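You operate a simulated robot arm through the tools that you are given. There is no shell and no other tool.

Carry out the task below with a simulated two-armed robot. There is one attempt and no reset: what you move stays moved.

JOB
Fill the purple jug with milk to its line; cap the bottle again.
Fine: the cap waits on the same worktop; jug and bottle end where they stood. Set down upright: white milk bottle.

Only the result counts: the job must be done as asked and must still hold three seconds after the hand-in. Knocking over, shifting, dropping, spilling or breaking anything else fails it. Lids that push on must go on centred and level and be pressed home; caps that screw on are set level and turned clockwise until they are tight.

ROBOT AND FRAMES
Two 7-joint arms with fingered hands on one trunk that stands fixed in place. Base frame: the origin is at the foot of the trunk, x ahead of it, y to its left, z up; the work surface is at about z = 90. Units: cm, rad, N and s.
The left shoulder is at [3.1, 12.5, 125.2], the right one opposite. With the tool pointing down near the work surface each hand reaches from about 40 to 82 cm from the base axis, measured 20 degrees to its own side. Payload 4 kg a hand.
The tool frame of a hand sits at the grasp point between the pads (the TCP): z along the fingers, y along the line on which they close. The tips reach 2.9 cm beyond it. The gripper opens to 10 cm; its body begins 3.4 cm behind the TCP. The gripper is a hand of 5 fingers: y runs from the thumb to the fingers, the wrist lies at [-1.5, -10.5, -17.7] in the tool frame, and closing takes about 1.5 s.
Orientation is that of the tool frame in the base frame, as [roll, pitch, yaw] about the fixed x, y, z axes, in that order (R = Rz(yaw) Ry(pitch) Rx(roll)). With the fingers straight down and the wrist toward the robot, the tool's x, y and z point along [0, 1, 0], [1, 0, 0] and [0, 0, -1] of the base frame.

CONTROLS
- The arms move only by the tool move_arm. It takes "left_commands", "right_commands" or both (then of equal length, played together; a hand with none holds still); each is text: rows parted by semicolons, each of 6 numbers parted by spaces: the shift along the tool's x, y, z in cm, then the turn, a rotation vector about the tool's x, y, z in rad. In form: tx ty tz rx ry rz; .... A call has 1 to 20 rows; each row shifts and turns the commanded pose from where the row before left it, along the tool's axes as they then stand. "left_grip" and "right_grip" are, for a hand that has rows, the finger opening in cm, from 0 to 10, set as the call begins (left out, the last holds). Each row takes 0.2 s and may step no farther than 5 cm and 0.15 rad from the row before; otherwise, or with a gripper value out of range, the whole call is refused. A pose out of reach is approached as far as the arm can. The call stops where the force on the tool passes 40 N (or 10 N more than at its start, if that is more) or the arm is blocked; 0.2 s more then pass. Each finger travels about 4.5 cm/s and halts on what it meets, pressing with about 32 N; the grip force reading is that of the motor and also rises with nothing between the fingers. The clock runs only during rows and for 0.2 s after the last one: add rows that do not move to give the fingers time. The reply holds the time, the measured pose of the TCP, the force on the tool along the base axes, the opening and the grip force, in the units named above and with some noise, with the torque about the TCP (base axes, N m) and any sound that the robot's microphone picked up.
- Cameras (640 x 400 px; columns grow to the right, rows downward): "scene" is now at [12.99, 1.58, 139.37]; the picture's right is [0.18, -0.98, 0.00], its down [-0.44, -0.08, -0.89] and it looks along [0.88, 0.16, -0.45] (base axes); focal length 214 px, centre (320, 200). "left" rides on the left gripper at [-6.6, -8.6, -12.1] in its tool frame; the picture's right is [-0.76, -0.31, 0.58], its down [0.59, -0.70, 0.40] and it looks along [0.28, 0.64, 0.71] (tool axes); focal length 247 px, centre (320, 200). "right" rides on the right gripper at [6.5, -8.6, -12.1] in its tool frame; the picture's right is [-0.76, 0.31, -0.58], its down [-0.59, -0.70, 0.40] and it looks along [-0.28, 0.64, 0.71] (tool axes); focal length 247 px, centre (320, 200). There is no depth. A picture from a camera that has moved, and an enlarged one, comes with that camera's place and axes in the base frame and with its lens.
- snapshot(camera): a new picture of that camera. It takes no simulated time.
- slide_trunk(by): moves the trunk up (or, below 0, down) by that many cm; the arms and the scene camera ride with it, the base frame stays. It gives what a move gives, with no picture.
- move_fingers(index, middle, ring, little, thumb_bend, thumb_turn, hand): sets how far each is bent, from 0 (flat) to 1 (curled in); at 0.3 the hand is open as for a grip, at 0.7 the pads meet at the TCP. One left out holds its place. A second passes; each finger stops where it meets its share of the squeeze, and holds until it gets a number again. A gripper value or a shape takes the hand back. It gives what a move gives, with no picture; readings hold the bend of each and the force on index, middle, ring, little, thumb and palm. thumb_turn goes from beside the hand (0) to across from the fingers (1), as for a grip.
- set_grasp(shape, hand): the hand has 5 fingers and takes this shape, open, in about a second: jaw (thumb against the fingers, like two jaws); tri (thumb and two fingers); tip (a fingertip pinch); poke (one finger out to press); point (the index stretched); flat (the hand flat); cup (the hand cupped); fist (a fist). The gripper value then closes the fingers along that shape, each until it touches; the sizes above hold for jaw. It gives what a move gives, with no picture.
- pan_tilt(pan, tilt): turns the head with the scene camera to pan (to the left, within 1.396 rad either way) and tilt (down, from -0.506 to 1.204), counted from straight ahead of the robot (the tilt from the chest, where the trunk bows). It gives what a move gives.
- zoom(camera, box): a new picture of the part [left, top, right, bottom] of that camera's present view, enlarged. It takes no simulated time.
- sign_off(): hands the job in; it is judged then, once.

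Nothing tells you positions but the pictures and the camera data. Unless the task says otherwise, let go and move clear before handing in.

The tools are called after "Request:" as name(argument=value, ...) on one line, values as JSON. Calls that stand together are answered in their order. move_arm: Moves the arms, as the interface text tells. Its arguments: {"type":"object","properties":{"left_commands":{"type":"string"},"left_grip":{"type":"number"},"right_commands":{"type":"string"},"right_grip":{"type":"number"}},"required":[]} The other tools are called the same way: slide_trunk (by) moves the trunk up or down; set_grasp (shape, hand) gives the hand a shape; move_fingers (index, middle, ring, little, thumb_bend, thumb_turn, hand) moves the fingers one by one; pan_tilt (pan, tilt) turns the head that bears the scene camera; snapshot (camera) takes a picture; zoom (camera, box) takes an enlarged picture of a part of a camera's view; sign_off () hands the job in.

At the start:

```text
time: 0.0
left_eef_pos: [41.28, 34.0, 132.94]
left_orientation: [-3.141, 0.001, 1.571]
left_ft_force: [0.0, -0.7, 0.9]
left_moment: [-0.01, -0.05, 0.0]
left_finger_gap: 9.98
left_grasp_force: 0.1
left_shape: jaw
left_bend: [0.3, 0.3, 0.3, 0.3, 0.3, 0.98]
left_finger forces: [0.1, 0.1, 0.1, 0.1, 0.0, 0.0]
right_eef_pos: [61.86, -17.29, 128.0]
right_orientation: [-3.139, 0.002, 1.57]
right_ft_force: [0.4, -0.8, 0.4]
right_moment: [0.0, 0.0, -0.01]
right_finger_gap: 10.0
right_grasp_force: 0.0
right_shape: jaw
right_bend: [0.3, 0.3, 0.3, 0.3, 0.3, 0.98]
right_finger forces: [0.0, 0.0, 0.0, 0.1, 0.0, 0.0]
trunk travel left (down, up): [-45.0, 29.7]
head pan, tilt (commanded): [0.178, 0.468]
```

scene: 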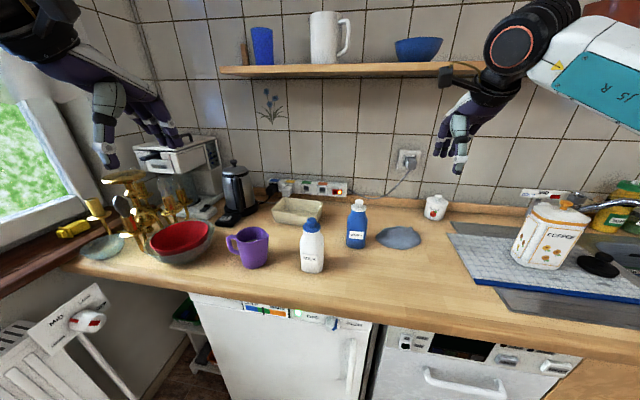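
right: 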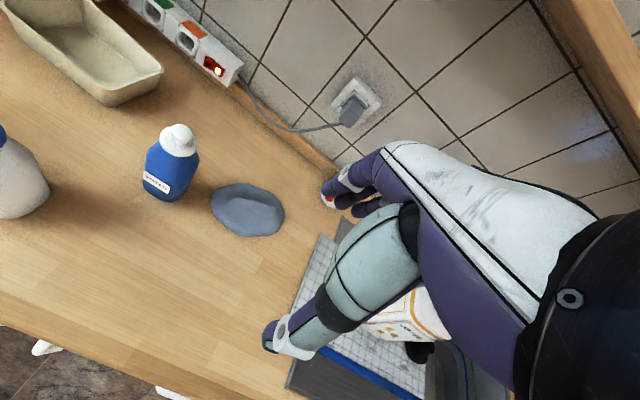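
left: 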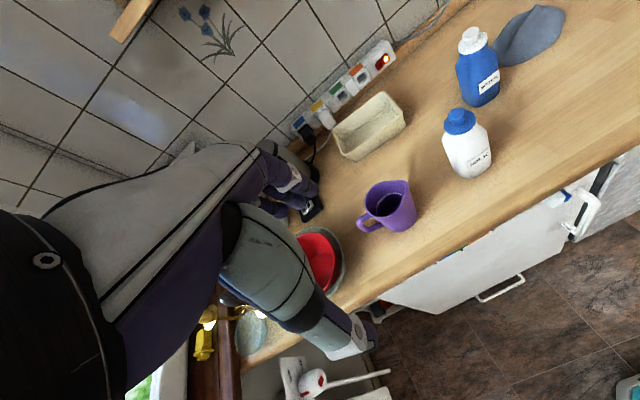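

I see a purple jug, a white bottle with a blue cap, and a blue bottle with a white cap on the worktop. I take the jug to be near x≈55, y≈22 and the white bottle a bit to its right. I'll zoom in first to read the labels and find positions.

Request:
zoom(camera="scene", box=[210, 180, 430, 290])

Request:
zoom(camera="left", box=[340, 0, 600, 250])

Request:
zoom(camera="scene", box=[280, 190, 380, 280])

Request:
zoom(camera="scene", box=[210, 210, 290, 280])

```text
2.91 times, centred on (320, 235) of scene
camera zoom: at [12.99, 1.58, 139.37], right [0.18, -0.98, 0.0], down [-0.44, -0.08, -0.89], along [0.88, 0.16, -0.45], focal length 624 px, centre (320, 98)
```

zoom: 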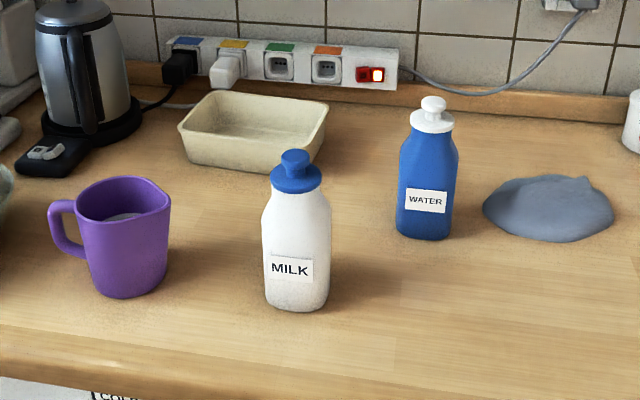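

```text
1.60 times, centred on (470, 125) of left
camera zoom: at [32.65, 27.5, 144.86], right [-0.31, -0.76, -0.58], down [-0.7, 0.59, -0.4], along [0.64, 0.28, -0.71], focal length 395 px, centre (80, 320)
```

zoom: 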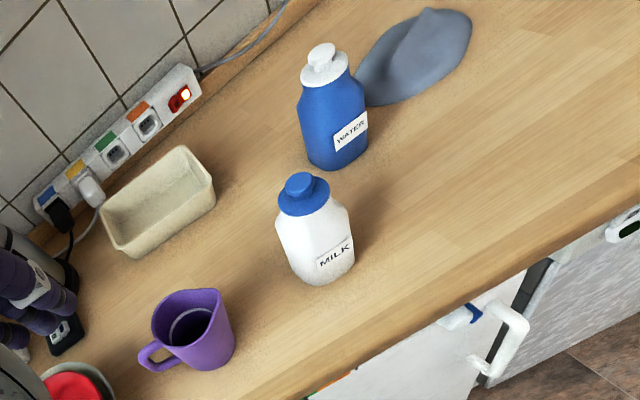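

```text
4.44 times, centred on (330, 235) of scene
camera zoom: at [12.99, 1.58, 139.37], right [0.18, -0.98, 0.0], down [-0.44, -0.08, -0.89], along [0.88, 0.16, -0.45], focal length 953 px, centre (276, 44)
```

zoom: 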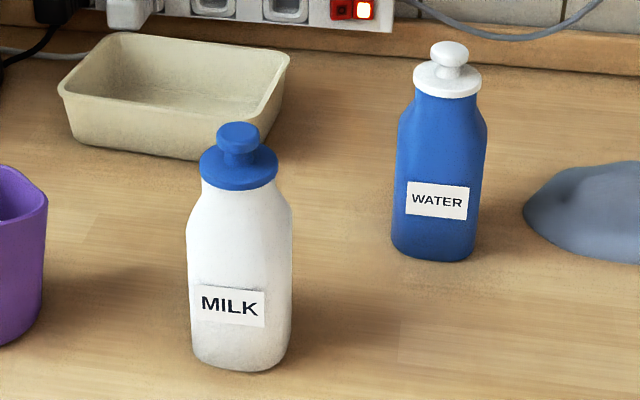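

```text
5.71 times, centred on (250, 245) of scene
camera zoom: at [12.99, 1.58, 139.37], right [0.18, -0.98, 0.0], down [-0.44, -0.08, -0.89], along [0.88, 0.16, -0.45], focal length 1226 px, centre (720, -57)
```

zoom: 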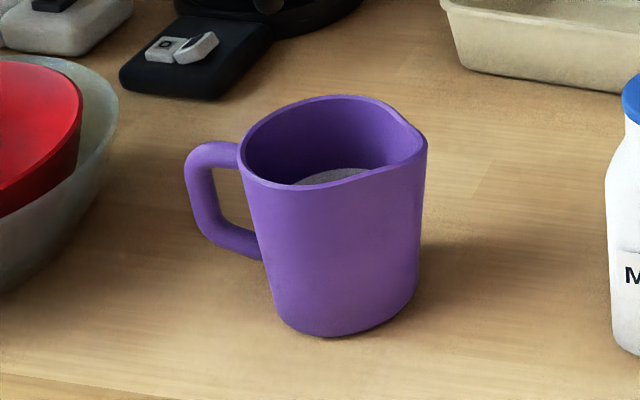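

The milk bottle (blue cap with a knob) stands at roughly (62, 13) and is about 18 cm tall. The jug is at about (61, 31), with its spout toward the bottle and its handle to the left. I'll look closer at the cap and at the line inside the jug.

Request:
zoom(camera="left", box=[355, 170, 425, 240])

Request:
zoom(camera="left", box=[430, 95, 500, 185])

Request:
zoom(camera="scene", box=[295, 210, 330, 232])

```text
5.71 times, centred on (390, 205) of left
camera zoom: at [32.65, 27.5, 144.86], right [-0.31, -0.76, -0.58], down [-0.7, 0.59, -0.4], along [0.64, 0.28, -0.71], focal length 1411 px, centre (-80, 171)
```

zoom: 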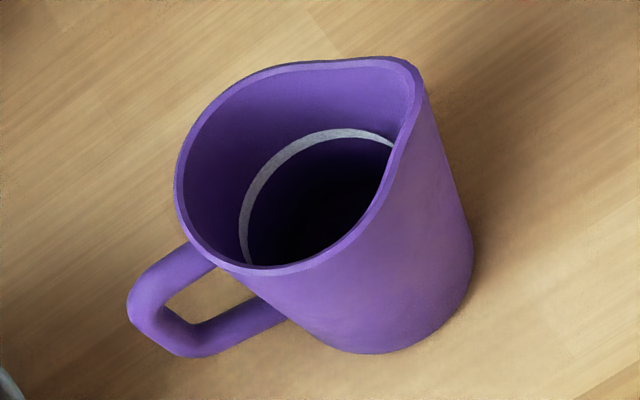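

```text
4.44 times, centred on (465, 140) of left
camera zoom: at [32.65, 27.5, 144.86], right [-0.31, -0.76, -0.58], down [-0.7, 0.59, -0.4], along [0.64, 0.28, -0.71], focal length 1098 px, centre (-324, 467)
```

zoom: 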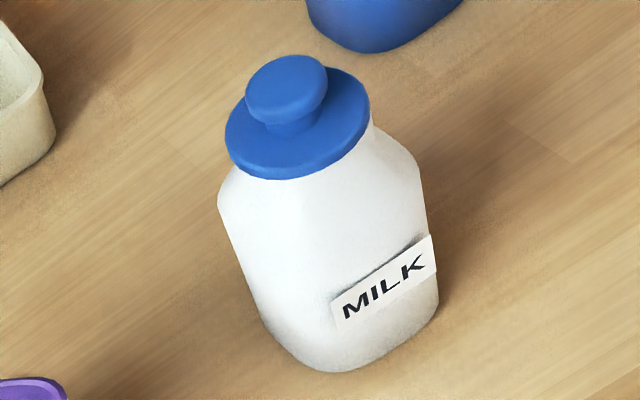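

```text
16.00 times, centred on (312, 221) of scene
camera zoom: at [12.99, 1.58, 139.37], right [0.18, -0.98, 0.0], down [-0.44, -0.08, -0.89], along [0.88, 0.16, -0.45], focal length 3432 px, centre (440, -136)
```

zoom: 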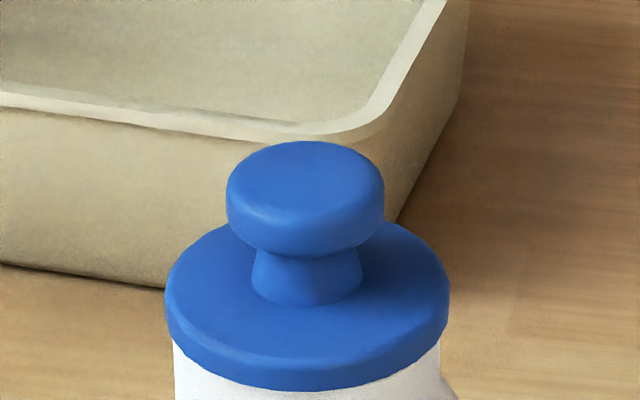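

The cap looks like a smooth push-on stopper with a knob, and the jug's pale fill line runs around its inside wall at about z≈96.5. The right hand will steady the bottle while the left takes the cap. First I turn the right hand sideways, fingers toward +y, well to the right of the bottle.

Request:
move_arm(right_commands="1 0 4.6 0 0 0; 1 0 4.6 0 0 0; 1 0 4.6 0 0 0; 1 0 4.6 0 0 0; 1 0 4.6 0 0 0; 0 0 0 0 0.141 0; 0 0 0 0 0.141 0; 0 0 0 0 0.141 0; 0 0 0 0 0.141 0; 0 0 0 0 0.141 0; 0 0 0 0 0.141 0; 0 0 0 0 0.141 0; 0 0 0 0 0.141 0; 0 0 0 0 0.142 0; 0 0 0 0 0 0", right_grip=10)

Request:
snapshot(camera="scene")

Request:
snapshot(camera="right")

```text
time: 3.2
left_eef_pos: [41.34, 33.97, 132.85]
left_orientation: [3.141, 0.001, 1.572]
left_ft_force: [-0.2, 0.1, -0.4]
left_moment: [-0.01, -0.02, 0.0]
left_finger_gap: 9.94
left_grasp_force: 0.1
left_shape: jaw
left_bend: [0.3, 0.3, 0.3, 0.3, 0.3, 0.98]
left_finger forces: [0.1, 0.0, 0.0, 0.0, 0.0, 0.1]
right_eef_pos: [61.98, -12.32, 105.08]
right_orientation: [3.14, -1.272, 1.57]
right_ft_force: [0.0, 0.3, 0.8]
right_moment: [0.03, -0.01, 0.0]
right_finger_gap: 9.96
right_grasp_force: 0.0
right_shape: jaw
right_bend: [0.3, 0.3, 0.3, 0.3, 0.3, 0.98]
right_finger forces: [0.0, 0.0, 0.1, 0.1, 0.0, 0.0]
trunk travel left (down, up): [-45.0, 29.7]
head pan, tilt (commanded): [0.178, 0.468]
```

```text
taken
camera scene: at [12.98, 1.58, 139.37], right [0.18, -0.98, 0.0], down [-0.44, -0.08, -0.89], along [0.88, 0.16, -0.45], focal length 214 px, centre (320, 200)
```

scene: 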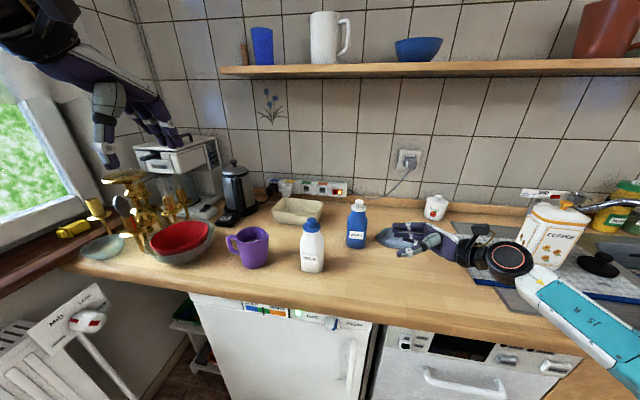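

```text
taken
camera right: at [53.41, -21.95, 114.86], right [0.31, -0.77, -0.55], down [-0.7, 0.21, -0.68], along [0.64, 0.6, -0.48], focal length 247 px, centre (320, 200)
```

right: 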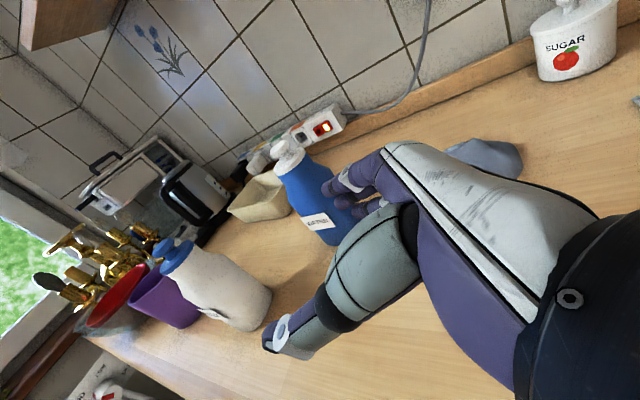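

The right hand is now pointing left at about (62, -12, 105). I'll refine the bottle position from the right camera before sliding in.

Request:
zoom(camera="right", box=[110, 130, 350, 350])

Request:
zoom(camera="scene", box=[280, 200, 480, 290])

```text
1.82 times, centred on (230, 240) of right
camera zoom: at [53.41, -21.95, 114.86], right [0.31, -0.77, -0.55], down [-0.7, 0.21, -0.68], along [0.64, 0.6, -0.48], focal length 449 px, centre (484, 127)
```

zoom: 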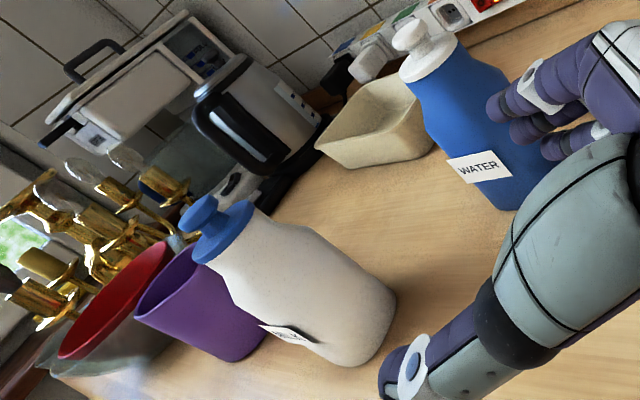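

```text
3.20 times, centred on (380, 245) of scene
camera zoom: at [12.98, 1.58, 139.37], right [0.18, -0.98, 0.0], down [-0.44, -0.08, -0.89], along [0.88, 0.16, -0.45], focal length 686 px, centre (128, 56)
```

zoom: 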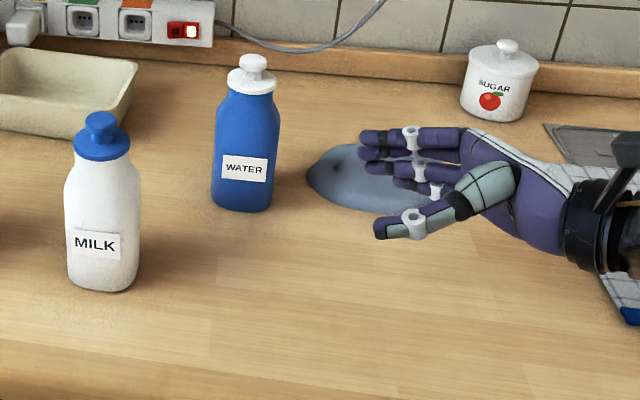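

The bottle reads as about (62.3, 13) with its knob top near z≈107.5. I'll move the right hand partway in, lowering it to z≈98, and look again.

Request:
move_arm(right_commands="-1.1 0.08 2.3 0 0 0; -1.1 0.08 2.8 0 0 0; -1.0 0.08 3.2 0 0 0; -0.53 0.08 3.3 0 0 0; 0 0 0 0 0 0")

Request:
zoom(camera="scene", box=[270, 190, 470, 290])

Request:
snapshot(camera="right")

Request:
zoom(camera="left", box=[400, 0, 640, 200])

```text
time: 4.4
left_eef_pos: [41.33, 33.8, 132.86]
left_orientation: [-3.142, 0.0, 1.57]
left_ft_force: [0.8, -0.7, 0.4]
left_moment: [0.02, 0.0, 0.01]
left_finger_gap: 9.99
left_grasp_force: 0.1
left_shape: jaw
left_bend: [0.3, 0.3, 0.3, 0.3, 0.3, 0.98]
left_finger forces: [0.1, 0.0, 0.0, 0.0, 0.0, 0.0]
right_eef_pos: [62.14, -2.24, 98.1]
right_orientation: [-3.141, -1.27, 1.569]
right_ft_force: [-0.2, 0.3, -0.1]
right_moment: [-0.03, 0.01, -0.01]
right_finger_gap: 9.96
right_grasp_force: 0.0
right_shape: jaw
right_bend: [0.3, 0.3, 0.3, 0.3, 0.3, 0.98]
right_finger forces: [0.1, 0.0, 0.0, 0.0, 0.0, 0.1]
trunk travel left (down, up): [-45.0, 29.7]
head pan, tilt (commanded): [0.178, 0.468]
```

```text
3.20 times, centred on (370, 240) of scene
camera zoom: at [12.97, 1.55, 139.37], right [0.18, -0.98, 0.0], down [-0.44, -0.08, -0.89], along [0.88, 0.16, -0.45], focal length 686 px, centre (160, 72)
```

zoom: 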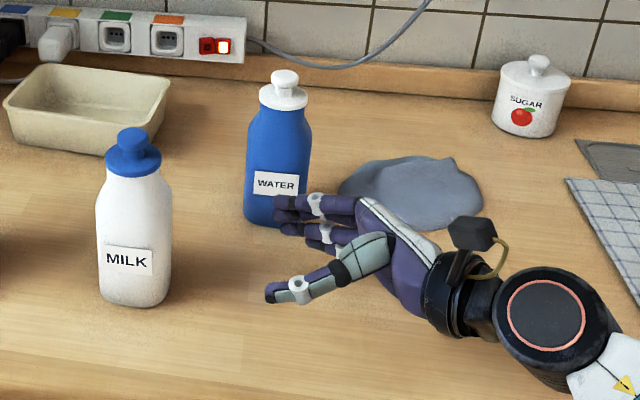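

```text
taken
camera right: at [53.73, -11.9, 107.91], right [0.31, -0.78, -0.55], down [-0.7, 0.21, -0.68], along [0.64, 0.6, -0.48], focal length 247 px, centre (320, 200)
```

right: 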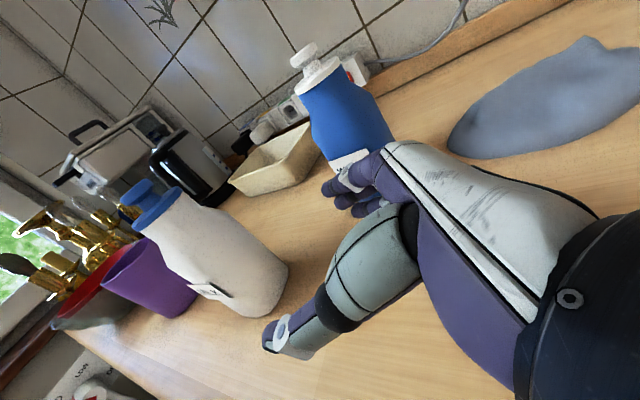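

```text
2.00 times, centred on (520, 100) of left
camera zoom: at [32.64, 27.47, 144.87], right [-0.31, -0.76, -0.58], down [-0.7, 0.59, -0.4], along [0.64, 0.28, -0.71], focal length 494 px, centre (-80, 400)
```

zoom: 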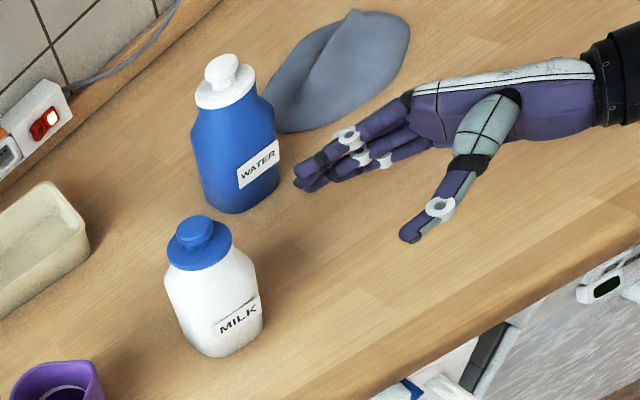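

The bottle axis triangulates to about (62.3, 12.9), and my hand is lined up at x=62.1 with about 4 cm clearance to the water bottle. I'll flatten the hand a little and slide in until the fingers start to straddle the bottle, then check.

Request:
move_arm(right_commands="0 0 0 0 0.15 0; 0.4 0.05 3.4 0 0 0; 0.3 0.05 3.4 0 0 0; 0.3 0.05 3.2 0 0 0; 0 0 0 0 0 0")

Request:
zoom(camera="scene", box=[270, 190, 430, 290])

Request:
zoom(camera="left", box=[400, 50, 560, 200])

Request:
snapshot(camera="right")

```text
time: 5.6
left_eef_pos: [41.25, 33.88, 132.84]
left_orientation: [-3.14, 0.0, 1.571]
left_ft_force: [-0.4, 0.1, 0.1]
left_moment: [0.0, 0.01, 0.0]
left_finger_gap: 9.97
left_grasp_force: 0.1
left_shape: jaw
left_bend: [0.3, 0.3, 0.3, 0.3, 0.3, 0.98]
left_finger forces: [0.0, 0.0, 0.0, 0.1, 0.1, 0.0]
right_eef_pos: [62.25, 7.92, 97.55]
right_orientation: [3.137, -1.42, 1.574]
right_ft_force: [-0.3, -1.2, 0.6]
right_moment: [0.03, -0.01, -0.04]
right_finger_gap: 10.01
right_grasp_force: 0.0
right_shape: jaw
right_bend: [0.3, 0.3, 0.3, 0.3, 0.3, 0.98]
right_finger forces: [0.1, 0.0, 0.1, 0.1, 0.1, 0.1]
trunk travel left (down, up): [-45.0, 29.7]
head pan, tilt (commanded): [0.178, 0.468]
```

```text
4.00 times, centred on (350, 240) of scene
camera zoom: at [12.98, 1.54, 139.37], right [0.18, -0.98, 0.0], down [-0.44, -0.08, -0.89], along [0.88, 0.16, -0.45], focal length 858 px, centre (200, 40)
```

zoom: 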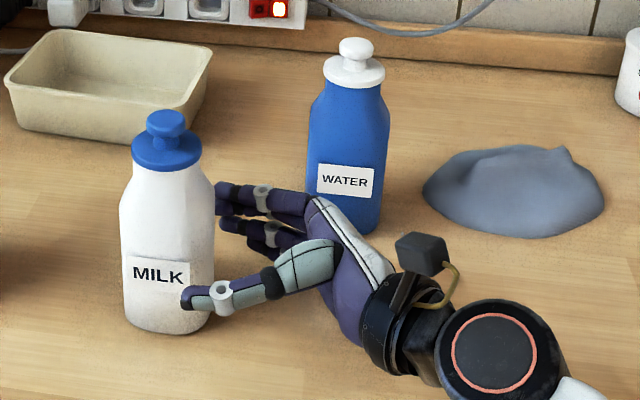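

```text
2.67 times, centred on (480, 125) of left
camera zoom: at [32.64, 27.46, 144.87], right [-0.31, -0.76, -0.58], down [-0.7, 0.59, -0.4], along [0.64, 0.28, -0.71], focal length 659 px, centre (-107, 400)
```

zoom: 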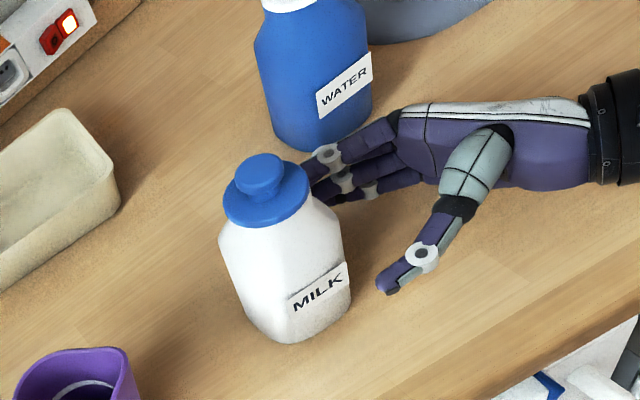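

```text
taken
camera right: at [53.85, -3.16, 105.81], right [0.31, -0.68, -0.66], down [-0.7, 0.31, -0.64], along [0.64, 0.66, -0.39], focal length 247 px, centre (320, 200)
```

right: 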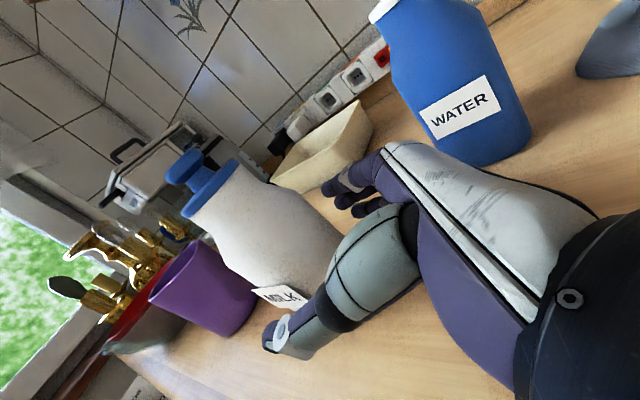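

The thumb and fingers straddle the bottle with clearance on both sides. I'll slide in the last few centimetres in small steps.

Request:
move_arm(right_commands="0.19 0 1.25 0 0 0; 0.19 0 1.25 0 0 0; 0.19 0 1.1 0 0 0; 0 0 0 0 0 0")

Request:
zoom(camera="scene", box=[270, 190, 430, 290])

Request:
zoom(camera="left", box=[400, 50, 560, 200])

Request:
snapshot(camera="right")

```text
time: 6.6
left_eef_pos: [41.24, 33.87, 132.92]
left_orientation: [3.14, 0.0, 1.571]
left_ft_force: [0.1, 0.3, -0.3]
left_moment: [-0.02, 0.03, -0.02]
left_finger_gap: 9.99
left_grasp_force: 0.0
left_shape: jaw
left_bend: [0.3, 0.3, 0.3, 0.3, 0.3, 0.98]
left_finger forces: [0.1, 0.1, 0.1, 0.1, 0.0, 0.1]
right_eef_pos: [62.26, 11.41, 97.52]
right_orientation: [3.134, -1.422, 1.578]
right_ft_force: [0.0, 0.2, -0.2]
right_moment: [-0.02, 0.02, 0.0]
right_finger_gap: 9.98
right_grasp_force: 0.1
right_shape: jaw
right_bend: [0.3, 0.3, 0.3, 0.3, 0.3, 0.98]
right_finger forces: [0.0, 0.0, 0.1, 0.1, 0.0, 0.0]
trunk travel left (down, up): [-45.0, 29.7]
head pan, tilt (commanded): [0.178, 0.468]
```

```text
4.00 times, centred on (350, 240) of scene
camera zoom: at [12.98, 1.58, 139.37], right [0.18, -0.98, 0.0], down [-0.44, -0.08, -0.89], along [0.88, 0.16, -0.45], focal length 858 px, centre (200, 40)
```

zoom: 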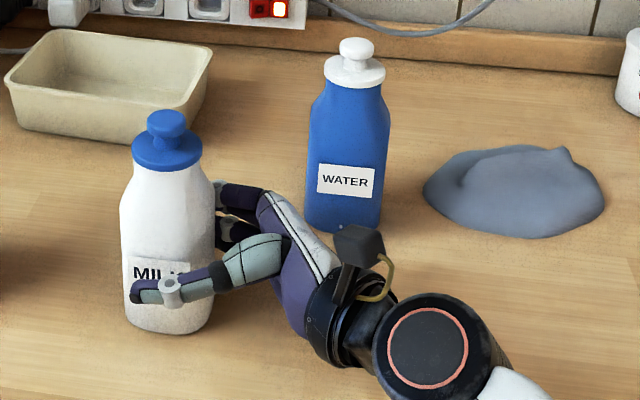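

```text
2.67 times, centred on (480, 125) of left
camera zoom: at [32.65, 27.5, 144.86], right [-0.31, -0.76, -0.58], down [-0.7, 0.59, -0.4], along [0.64, 0.28, -0.71], focal length 659 px, centre (-107, 400)
```

zoom: 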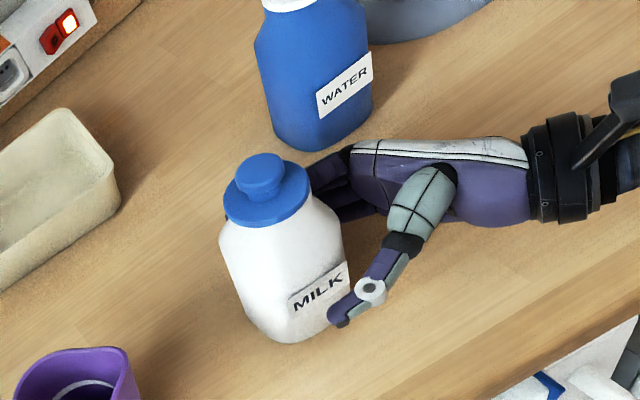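

```text
taken
camera right: at [53.83, 0.41, 105.83], right [0.31, -0.68, -0.66], down [-0.7, 0.31, -0.64], along [0.64, 0.66, -0.39], focal length 247 px, centre (320, 200)
```

right: 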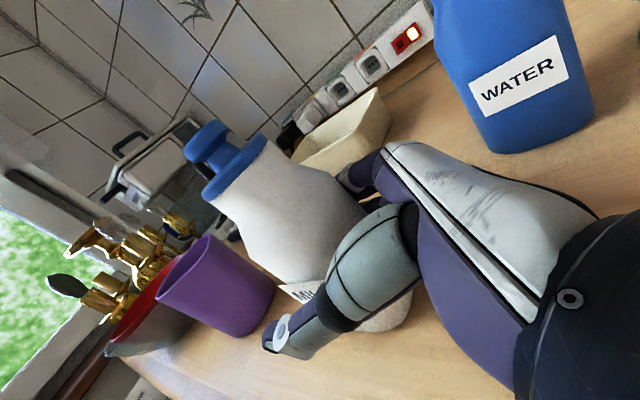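

The bottle has not moved, and it sits between the thumb and fingers. I'll go in half a centimetre more, then close the right hand on it.

Request:
move_arm(right_commands="0.08 0 0.5 0 0 0; 0 0 0 0 0 0")

Request:
move_arm(right_commands="0 0 0 0 0 0; 0 0 0 0 0 0; 0 0 0 0 0 0; 0 0 0 0 0 0; 0 0 0 0 0 0; 0 0 0 0 0 0; 0 0 0 0 0 0; 0 0 0 0 0 0", right_grip=5)

Request:
zoom(camera="scene", box=[270, 190, 430, 290])

Request:
zoom(camera="left", box=[400, 50, 560, 200])

```text
time: 7.2
left_eef_pos: [41.37, 34.03, 132.93]
left_orientation: [3.142, 0.0, 1.57]
left_ft_force: [0.4, -0.6, 0.3]
left_moment: [0.0, 0.01, 0.03]
left_finger_gap: 9.99
left_grasp_force: 0.0
left_shape: jaw
left_bend: [0.3, 0.3, 0.3, 0.3, 0.3, 0.98]
left_finger forces: [0.0, 0.0, 0.0, 0.1, 0.0, 0.0]
right_eef_pos: [62.27, 11.94, 97.6]
right_orientation: [3.142, -1.42, 1.568]
right_ft_force: [0.4, -0.4, 1.3]
right_moment: [0.01, -0.01, 0.0]
right_finger_gap: 9.99
right_grasp_force: 0.0
right_shape: jaw
right_bend: [0.3, 0.3, 0.3, 0.3, 0.3, 0.98]
right_finger forces: [0.4, 0.0, 0.1, 0.0, 0.0, 0.0]
trunk travel left (down, up): [-45.0, 29.7]
head pan, tilt (commanded): [0.178, 0.468]
```

```text
time: 9.0
left_eef_pos: [41.26, 33.93, 132.94]
left_orientation: [-3.141, 0.001, 1.571]
left_ft_force: [-0.7, -0.3, -0.1]
left_moment: [0.02, 0.0, 0.04]
left_finger_gap: 10.0
left_grasp_force: 0.0
left_shape: jaw
left_bend: [0.3, 0.3, 0.3, 0.3, 0.3, 0.98]
left_finger forces: [0.1, 0.1, 0.1, 0.0, 0.1, 0.1]
right_eef_pos: [62.21, 11.91, 97.57]
right_orientation: [-3.133, -1.42, 1.56]
right_ft_force: [1.7, 0.0, -1.3]
right_moment: [-0.02, -0.14, 0.0]
right_finger_gap: 5.9
right_grasp_force: 32.0
right_shape: jaw
right_bend: [0.4, 0.4, 0.74, 0.48, 0.31, 0.99]
right_finger forces: [20.1, 7.5, 3.8, 2.1, 31.6, 0.0]
trunk travel left (down, up): [-45.0, 29.7]
head pan, tilt (commanded): [0.178, 0.468]
```

```text
4.00 times, centred on (350, 240) of scene
camera zoom: at [13.0, 1.6, 139.36], right [0.18, -0.98, 0.0], down [-0.44, -0.08, -0.89], along [0.88, 0.16, -0.45], focal length 858 px, centre (200, 40)
```

zoom: 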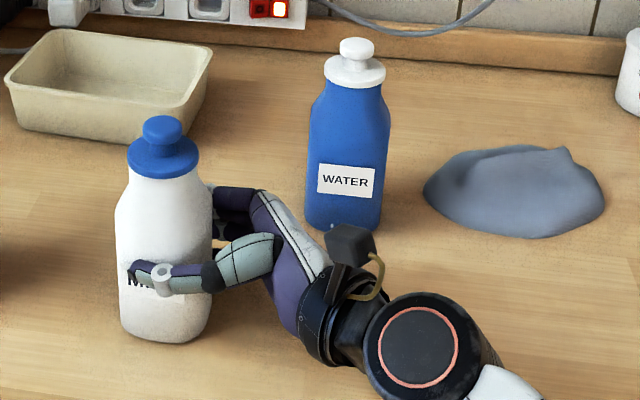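

```text
2.67 times, centred on (480, 125) of left
camera zoom: at [32.66, 27.52, 144.85], right [-0.31, -0.76, -0.58], down [-0.7, 0.59, -0.4], along [0.64, 0.28, -0.71], focal length 659 px, centre (-107, 400)
```

zoom: 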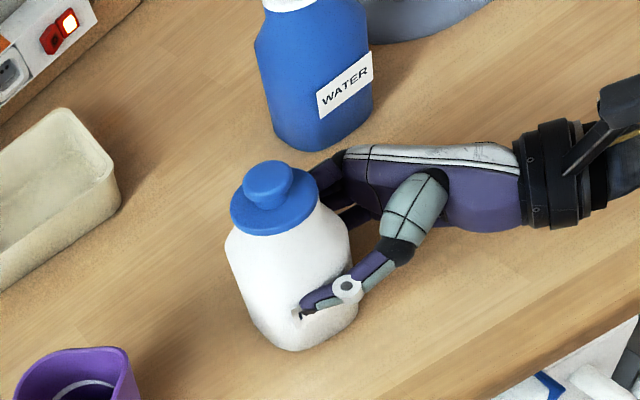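

The right hand grips the bottle at 32 N; closing nudged it about 0.9 cm toward the robot, which I'll correct when I put it back. Next I shape the left hand as a three-finger pinch and bring it above the cap at about (61.4, 12.9).

Request:
set_grasp(hand="left", shape="tri")

Request:
move_arm(left_commands="-4.2 4.0 2.0 0 0 0; -4.2 4.0 2.0 0 0 0; -4.2 4.0 2.0 0 0 0; -4.2 4.0 2.0 0 0 0; -4.2 4.0 2.0 0 0 0; 0 0 0 0 0 0")

Request:
snapshot(camera="scene")

Request:
snapshot(camera="left")

Request:
snapshot(camera="right")

```text
time: 9.9
left_eef_pos: [41.21, 33.99, 132.84]
left_orientation: [-3.141, 0.0, 1.572]
left_ft_force: [0.5, -0.2, 0.2]
left_moment: [-0.02, 0.02, 0.0]
left_finger_gap: 10.01
left_grasp_force: 0.0
left_shape: tri
left_bend: [0.3, 0.3, 0.99, 0.99, 0.3, 0.98]
left_finger forces: [0.0, 0.1, 0.0, 0.1, 0.1, 0.0]
right_eef_pos: [62.35, 11.89, 97.49]
right_orientation: [-3.141, -1.421, 1.568]
right_ft_force: [1.1, 0.6, -0.5]
right_moment: [0.04, -0.1, 0.02]
right_finger_gap: 5.9
right_grasp_force: 32.4
right_shape: jaw
right_bend: [0.4, 0.4, 0.74, 0.48, 0.31, 0.99]
right_finger forces: [19.9, 7.4, 3.8, 2.1, 31.7, 0.0]
trunk travel left (down, up): [-45.0, 29.7]
head pan, tilt (commanded): [0.178, 0.468]
```

```text
refused: row 1 steps farther than a row can; nothing moved
```

```text
taken
camera scene: at [13.0, 1.6, 139.36], right [0.18, -0.98, 0.0], down [-0.44, -0.08, -0.89], along [0.88, 0.16, -0.45], focal length 214 px, centre (320, 200)
```

scene: 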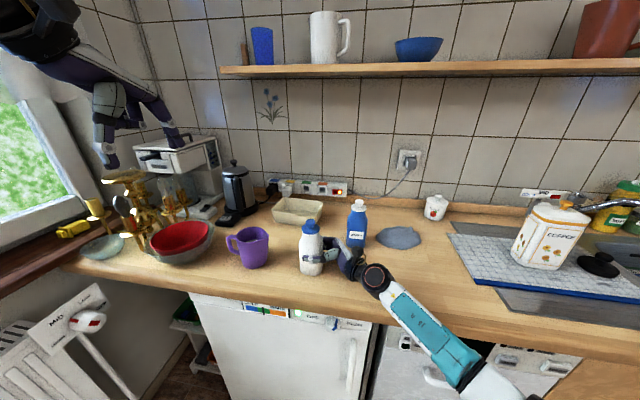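

```text
taken
camera left: at [32.66, 27.52, 144.85], right [-0.31, -0.76, -0.58], down [-0.7, 0.59, -0.4], along [0.64, 0.28, -0.71], focal length 247 px, centre (320, 200)
```

left: 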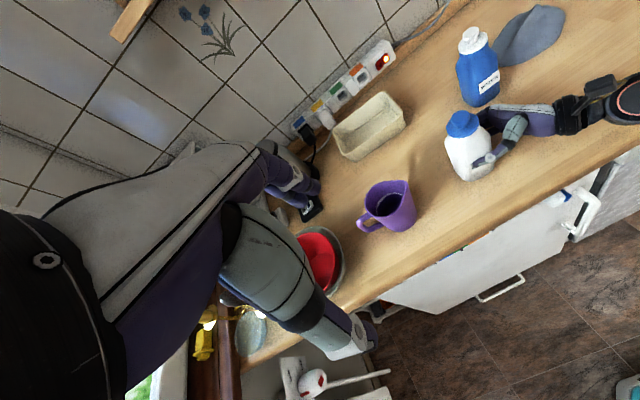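

```text
taken
camera right: at [53.84, 0.94, 105.82], right [0.31, -0.68, -0.66], down [-0.7, 0.31, -0.64], along [0.64, 0.66, -0.39], focal length 247 px, centre (320, 200)
```

right: 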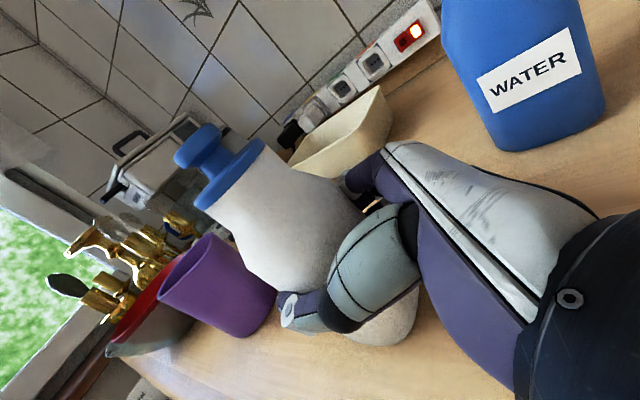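

The step was too large per row, so I'll split it into shorter rows and bring the left hand above the cap.

Request:
move_arm(left_commands="-3 2.87 1.2 0 0 0; -3 2.87 1.2 0 0 0; -3 2.87 1.2 0 0 0; -3 2.87 1.2 0 0 0; -3 2.87 1.2 0 0 0; -3 2.87 1.2 0 0 0; -3 2.87 1.2 0 0 0; 0 0 0 0 0 0")

Request:
snapshot(camera="scene")

Request:
snapshot(camera="left")

Request:
snapshot(camera="right")

```text
time: 11.7
left_eef_pos: [61.63, 13.08, 124.53]
left_orientation: [3.141, -0.001, 1.573]
left_ft_force: [0.1, -0.2, -0.1]
left_moment: [0.0, 0.02, 0.02]
left_finger_gap: 9.97
left_grasp_force: 0.1
left_shape: tri
left_bend: [0.3, 0.3, 0.99, 0.99, 0.3, 0.98]
left_finger forces: [0.0, 0.1, 0.0, 0.1, 0.1, 0.0]
right_eef_pos: [62.26, 11.91, 97.65]
right_orientation: [-3.141, -1.42, 1.57]
right_ft_force: [0.2, 0.8, 0.9]
right_moment: [0.02, -0.12, 0.02]
right_finger_gap: 5.87
right_grasp_force: 32.1
right_shape: jaw
right_bend: [0.4, 0.41, 0.74, 0.5, 0.31, 0.99]
right_finger forces: [19.7, 7.3, 4.0, 2.4, 32.5, 0.0]
trunk travel left (down, up): [-45.0, 29.7]
head pan, tilt (commanded): [0.178, 0.468]
```

```text
taken
camera scene: at [12.98, 1.61, 139.37], right [0.18, -0.98, 0.0], down [-0.44, -0.08, -0.89], along [0.88, 0.16, -0.45], focal length 214 px, centre (320, 200)
```

scene: 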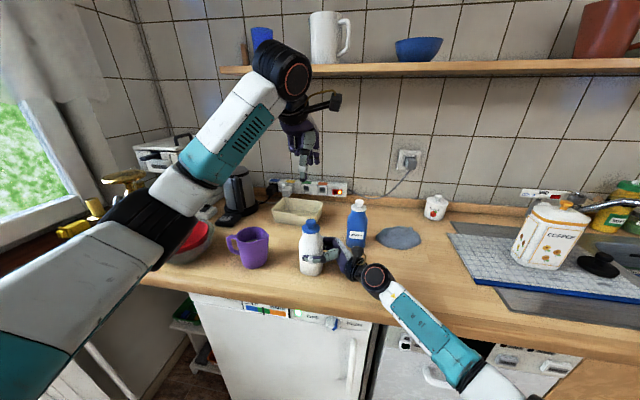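

```text
taken
camera left: at [52.95, 6.56, 136.54], right [-0.31, -0.76, -0.58], down [-0.7, 0.59, -0.4], along [0.64, 0.28, -0.71], focal length 247 px, centre (320, 200)
```

left: 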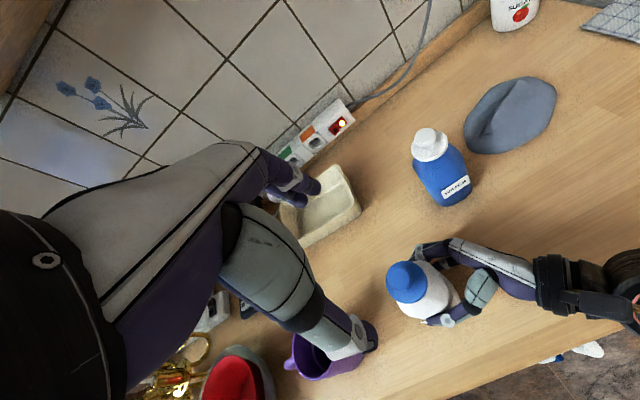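

```text
taken
camera right: at [53.84, 0.92, 105.82], right [0.31, -0.68, -0.66], down [-0.7, 0.31, -0.64], along [0.64, 0.66, -0.39], focal length 247 px, centre (320, 200)
```

right: 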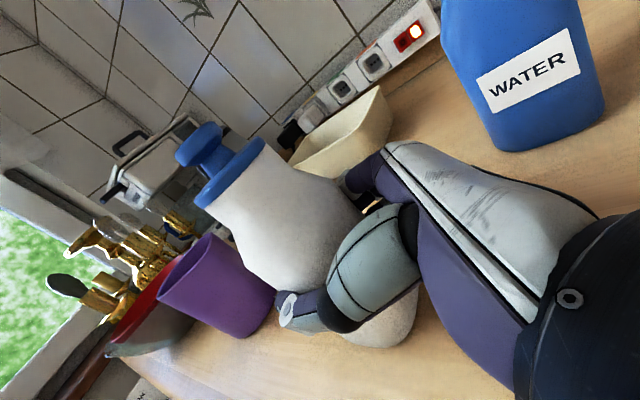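

The left hand is above the bottle at z≈124.5. I'll close the pinch in the air to see where the pads meet, and look closely at the cap.

Request:
zoom(camera="left", box=[360, 230, 480, 350])

Request:
move_arm(left_commands="0 0 0 0 0 0; 0 0 0 0 0 0; 0 0 0 0 0 0; 0 0 0 0 0 0; 0 0 0 0 0 0; 0 0 0 0 0 0; 0 0 0 0 0 0; 0 0 0 0 0 0; 0 0 0 0 0 0; 0 0 0 0 0 0", left_grip=1)

Request:
zoom(camera="scene", box=[260, 90, 380, 280])

Request:
snapshot(camera="left")

Request:
snapshot(camera="right")

```text
3.33 times, centred on (420, 290) of left
camera zoom: at [52.95, 6.56, 136.54], right [-0.31, -0.76, -0.58], down [-0.7, 0.59, -0.4], along [0.64, 0.28, -0.71], focal length 823 px, centre (-13, -100)
```

zoom: 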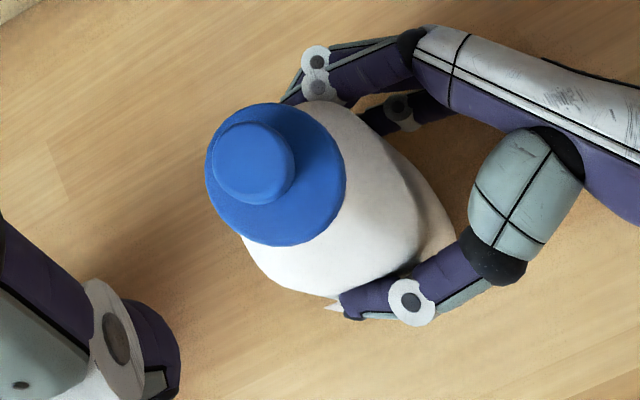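

```text
time: 13.9
left_eef_pos: [61.5, 13.05, 124.52]
left_orientation: [-3.141, 0.001, 1.571]
left_ft_force: [-0.4, 0.2, 0.0]
left_moment: [-0.04, 0.0, 0.05]
left_finger_gap: 1.03
left_grasp_force: 0.0
left_shape: tri
left_bend: [0.66, 0.63, 0.99, 0.99, 0.6, 1.0]
left_finger forces: [0.0, 0.1, 0.0, 0.1, 0.0, 0.0]
right_eef_pos: [62.28, 11.85, 97.55]
right_orientation: [-3.135, -1.421, 1.563]
right_ft_force: [0.4, -0.9, 1.3]
right_moment: [-0.03, -0.19, -0.02]
right_finger_gap: 5.83
right_grasp_force: 32.4
right_shape: jaw
right_bend: [0.4, 0.41, 0.74, 0.5, 0.31, 0.99]
right_finger forces: [19.9, 7.3, 3.9, 2.6, 32.4, 0.0]
trunk travel left (down, up): [-45.0, 29.7]
head pan, tilt (commanded): [0.178, 0.468]
```

```text
2.11 times, centred on (320, 185) of scene
camera zoom: at [13.0, 1.57, 139.36], right [0.18, -0.98, 0.0], down [-0.44, -0.08, -0.89], along [0.88, 0.16, -0.45], focal length 452 px, centre (320, 232)
```

zoom: 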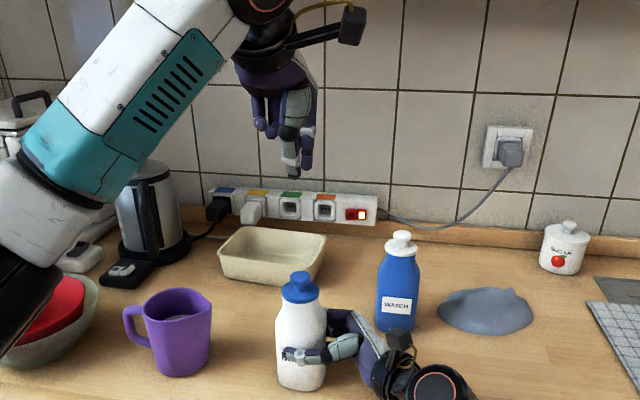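

```text
taken
camera left: at [52.94, 6.54, 136.55], right [-0.31, -0.76, -0.58], down [-0.7, 0.59, -0.4], along [0.64, 0.28, -0.71], focal length 247 px, centre (320, 200)
```

left: 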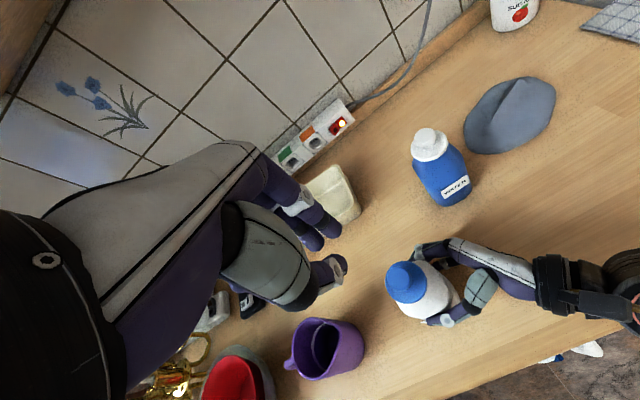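

```text
taken
camera right: at [53.84, 0.92, 105.82], right [0.31, -0.68, -0.66], down [-0.7, 0.31, -0.64], along [0.64, 0.66, -0.39], focal length 247 px, centre (320, 200)
```

right: 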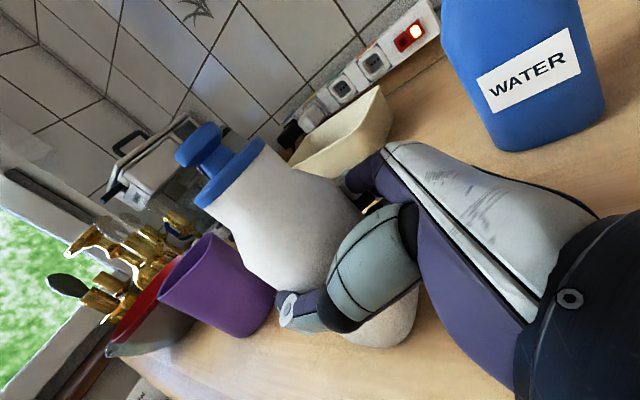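

I'll zoom on the closed left hand to see how the pads lie relative to the TCP.

Request:
zoom(camera="scene", box=[285, 100, 345, 150])

Request:
zoom(camera="left", box=[230, 150, 370, 320])

```text
8.00 times, centred on (315, 125) of scene
camera zoom: at [13.0, 1.57, 139.36], right [0.18, -0.98, 0.0], down [-0.44, -0.08, -0.89], along [0.88, 0.16, -0.45], focal length 1716 px, centre (360, 800)
```

zoom: 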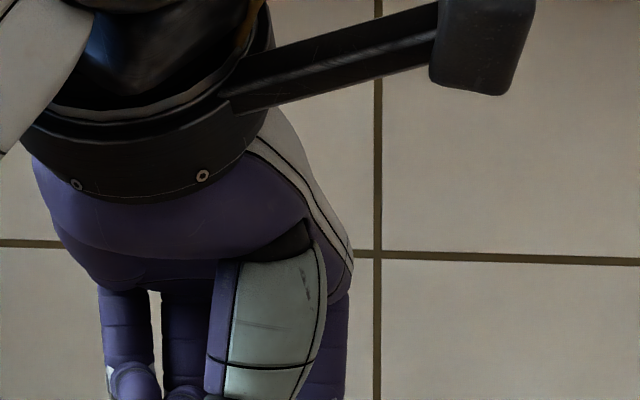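

```text
2.35 times, centred on (300, 235) of left
camera zoom: at [52.94, 6.54, 136.55], right [-0.31, -0.76, -0.58], down [-0.7, 0.59, -0.4], along [0.64, 0.28, -0.71], focal length 581 px, centre (367, 118)
```

zoom: 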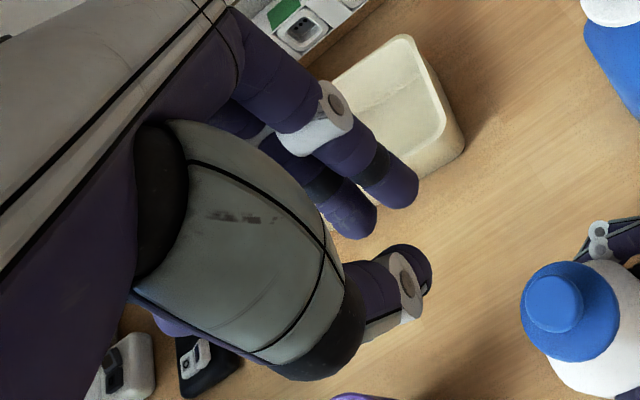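

The three fingertips close symmetrically around the TCP, which is good for the knob. The cap is at about (61.9, 12.9) with the knob top at about z=107.5. I'll open slightly wider than the knob and descend to just above it.

Request:
move_arm(left_commands="-0.15 0.4 3 0 0 0; 0 0 3 0 0 0; 0 0 3 0 0 0; 0 0 3 0 0 0; 0 0 0 0 0 0; 0 0 0 0 0 0", left_grip=5)

Request:
zoom(camera="left", box=[250, 120, 450, 320])

Request:
zoom(camera="scene", box=[260, 140, 380, 280])

Request:
snapshot(camera="right")

```text
time: 15.3
left_eef_pos: [61.79, 12.88, 112.46]
left_orientation: [3.141, 0.002, 1.57]
left_ft_force: [0.4, -1.3, 0.8]
left_moment: [0.0, 0.01, 0.0]
left_finger_gap: 4.96
left_grasp_force: 0.1
left_shape: tri
left_bend: [0.4, 0.43, 0.99, 0.99, 0.36, 1.0]
left_finger forces: [0.0, 0.0, 0.0, 0.0, 0.1, 0.0]
right_eef_pos: [62.16, 11.91, 97.59]
right_orientation: [-3.128, -1.421, 1.557]
right_ft_force: [0.7, 0.2, 0.4]
right_moment: [-0.03, -0.14, -0.01]
right_finger_gap: 5.85
right_grasp_force: 32.1
right_shape: jaw
right_bend: [0.4, 0.41, 0.74, 0.49, 0.31, 0.99]
right_finger forces: [19.6, 7.4, 4.0, 2.6, 32.7, 0.0]
trunk travel left (down, up): [-45.0, 29.7]
head pan, tilt (commanded): [0.178, 0.468]
```

```text
2.00 times, centred on (350, 220) of left
camera zoom: at [53.21, 6.39, 124.44], right [-0.31, -0.76, -0.58], down [-0.7, 0.59, -0.4], along [0.64, 0.28, -0.71], focal length 494 px, centre (260, 160)
```

zoom: 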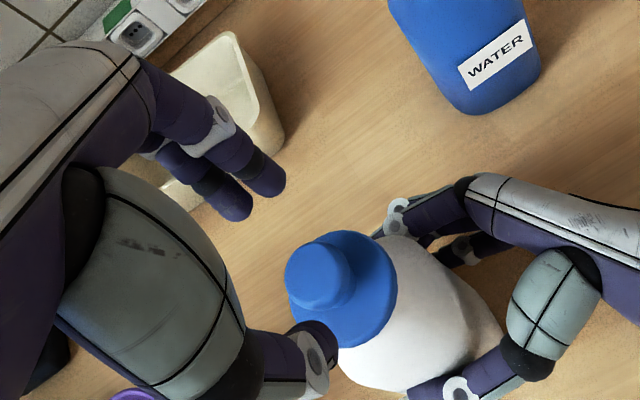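

```text
2.86 times, centred on (320, 210) of scene
camera zoom: at [12.99, 1.57, 139.37], right [0.18, -0.98, 0.0], down [-0.44, -0.08, -0.89], along [0.88, 0.16, -0.45], focal length 613 px, centre (320, 171)
```

zoom: 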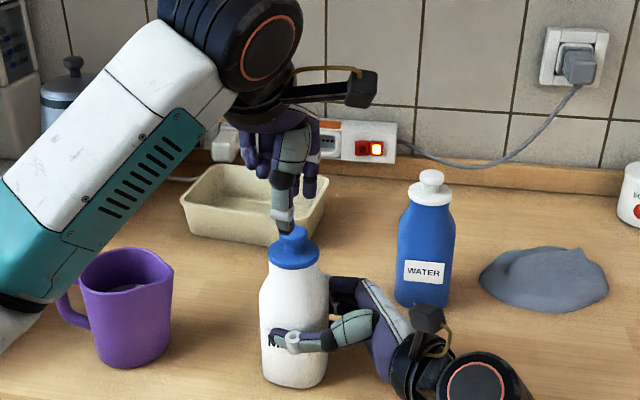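

```text
taken
camera right: at [53.83, 0.92, 105.82], right [0.31, -0.68, -0.66], down [-0.7, 0.31, -0.64], along [0.64, 0.66, -0.39], focal length 247 px, centre (320, 200)
```

right: 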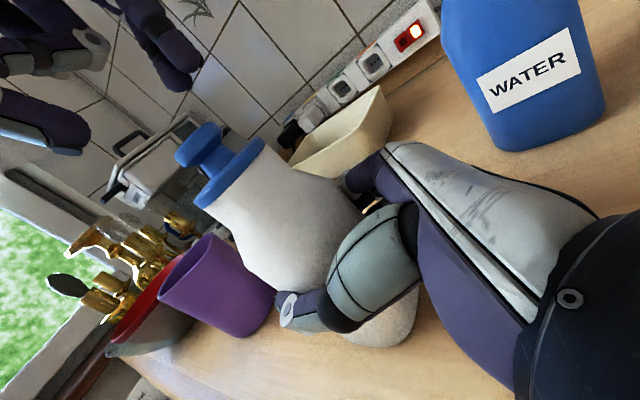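

The knob lies directly under the pinch centre. I'll lower gently until the fingertips are beside the knob, just above the flange.

Request:
move_arm(left_commands="-0.05 0 1.5 0 0 0; 0 0 1.2 0 0 0; 0 0 0.5 0 0 0; 0 0 0 0 0 0")

Request:
zoom(camera="left", box=[250, 120, 450, 320])

Request:
zoom(camera="scene", box=[280, 190, 350, 250])

Request:
zoom(camera="right", box=[100, 20, 320, 240])

```text
time: 16.3
left_eef_pos: [61.84, 12.88, 109.18]
left_orientation: [3.141, 0.001, 1.57]
left_ft_force: [-0.4, 0.6, 0.6]
left_moment: [-0.03, 0.0, 0.03]
left_finger_gap: 4.98
left_grasp_force: 0.2
left_shape: tri
left_bend: [0.4, 0.43, 0.99, 0.99, 0.36, 1.0]
left_finger forces: [0.0, 0.0, 0.1, 0.0, 0.0, 0.0]
right_eef_pos: [62.33, 11.94, 97.61]
right_orientation: [-3.123, -1.42, 1.551]
right_ft_force: [-0.1, -0.9, 0.6]
right_moment: [0.01, -0.14, 0.0]
right_finger_gap: 5.84
right_grasp_force: 31.7
right_shape: jaw
right_bend: [0.4, 0.41, 0.74, 0.49, 0.31, 0.99]
right_finger forces: [19.7, 7.5, 4.0, 2.4, 32.6, 0.1]
trunk travel left (down, up): [-45.0, 29.7]
head pan, tilt (commanded): [0.178, 0.468]
```

```text
2.00 times, centred on (350, 220) of left
camera zoom: at [53.15, 6.37, 121.17], right [-0.31, -0.76, -0.58], down [-0.7, 0.59, -0.4], along [0.64, 0.28, -0.71], focal length 494 px, centre (260, 160)
```

zoom: 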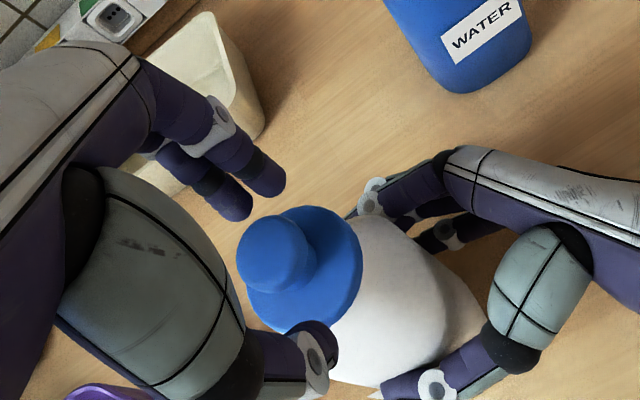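

```text
6.67 times, centred on (315, 220) of scene
camera zoom: at [12.99, 1.58, 139.37], right [0.18, -0.98, 0.0], down [-0.44, -0.08, -0.89], along [0.88, 0.16, -0.45], focal length 1430 px, centre (353, 67)
```

zoom: 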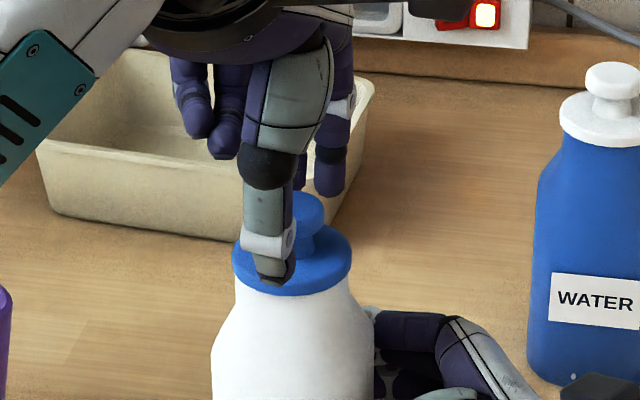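

```text
1.82 times, centred on (210, 130) of right
camera zoom: at [53.83, 0.92, 105.82], right [0.31, -0.68, -0.66], down [-0.7, 0.31, -0.64], along [0.64, 0.66, -0.39], focal length 449 px, centre (520, 327)
```

zoom: 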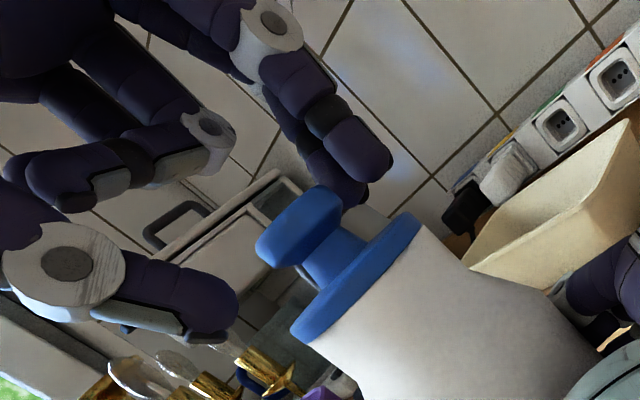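

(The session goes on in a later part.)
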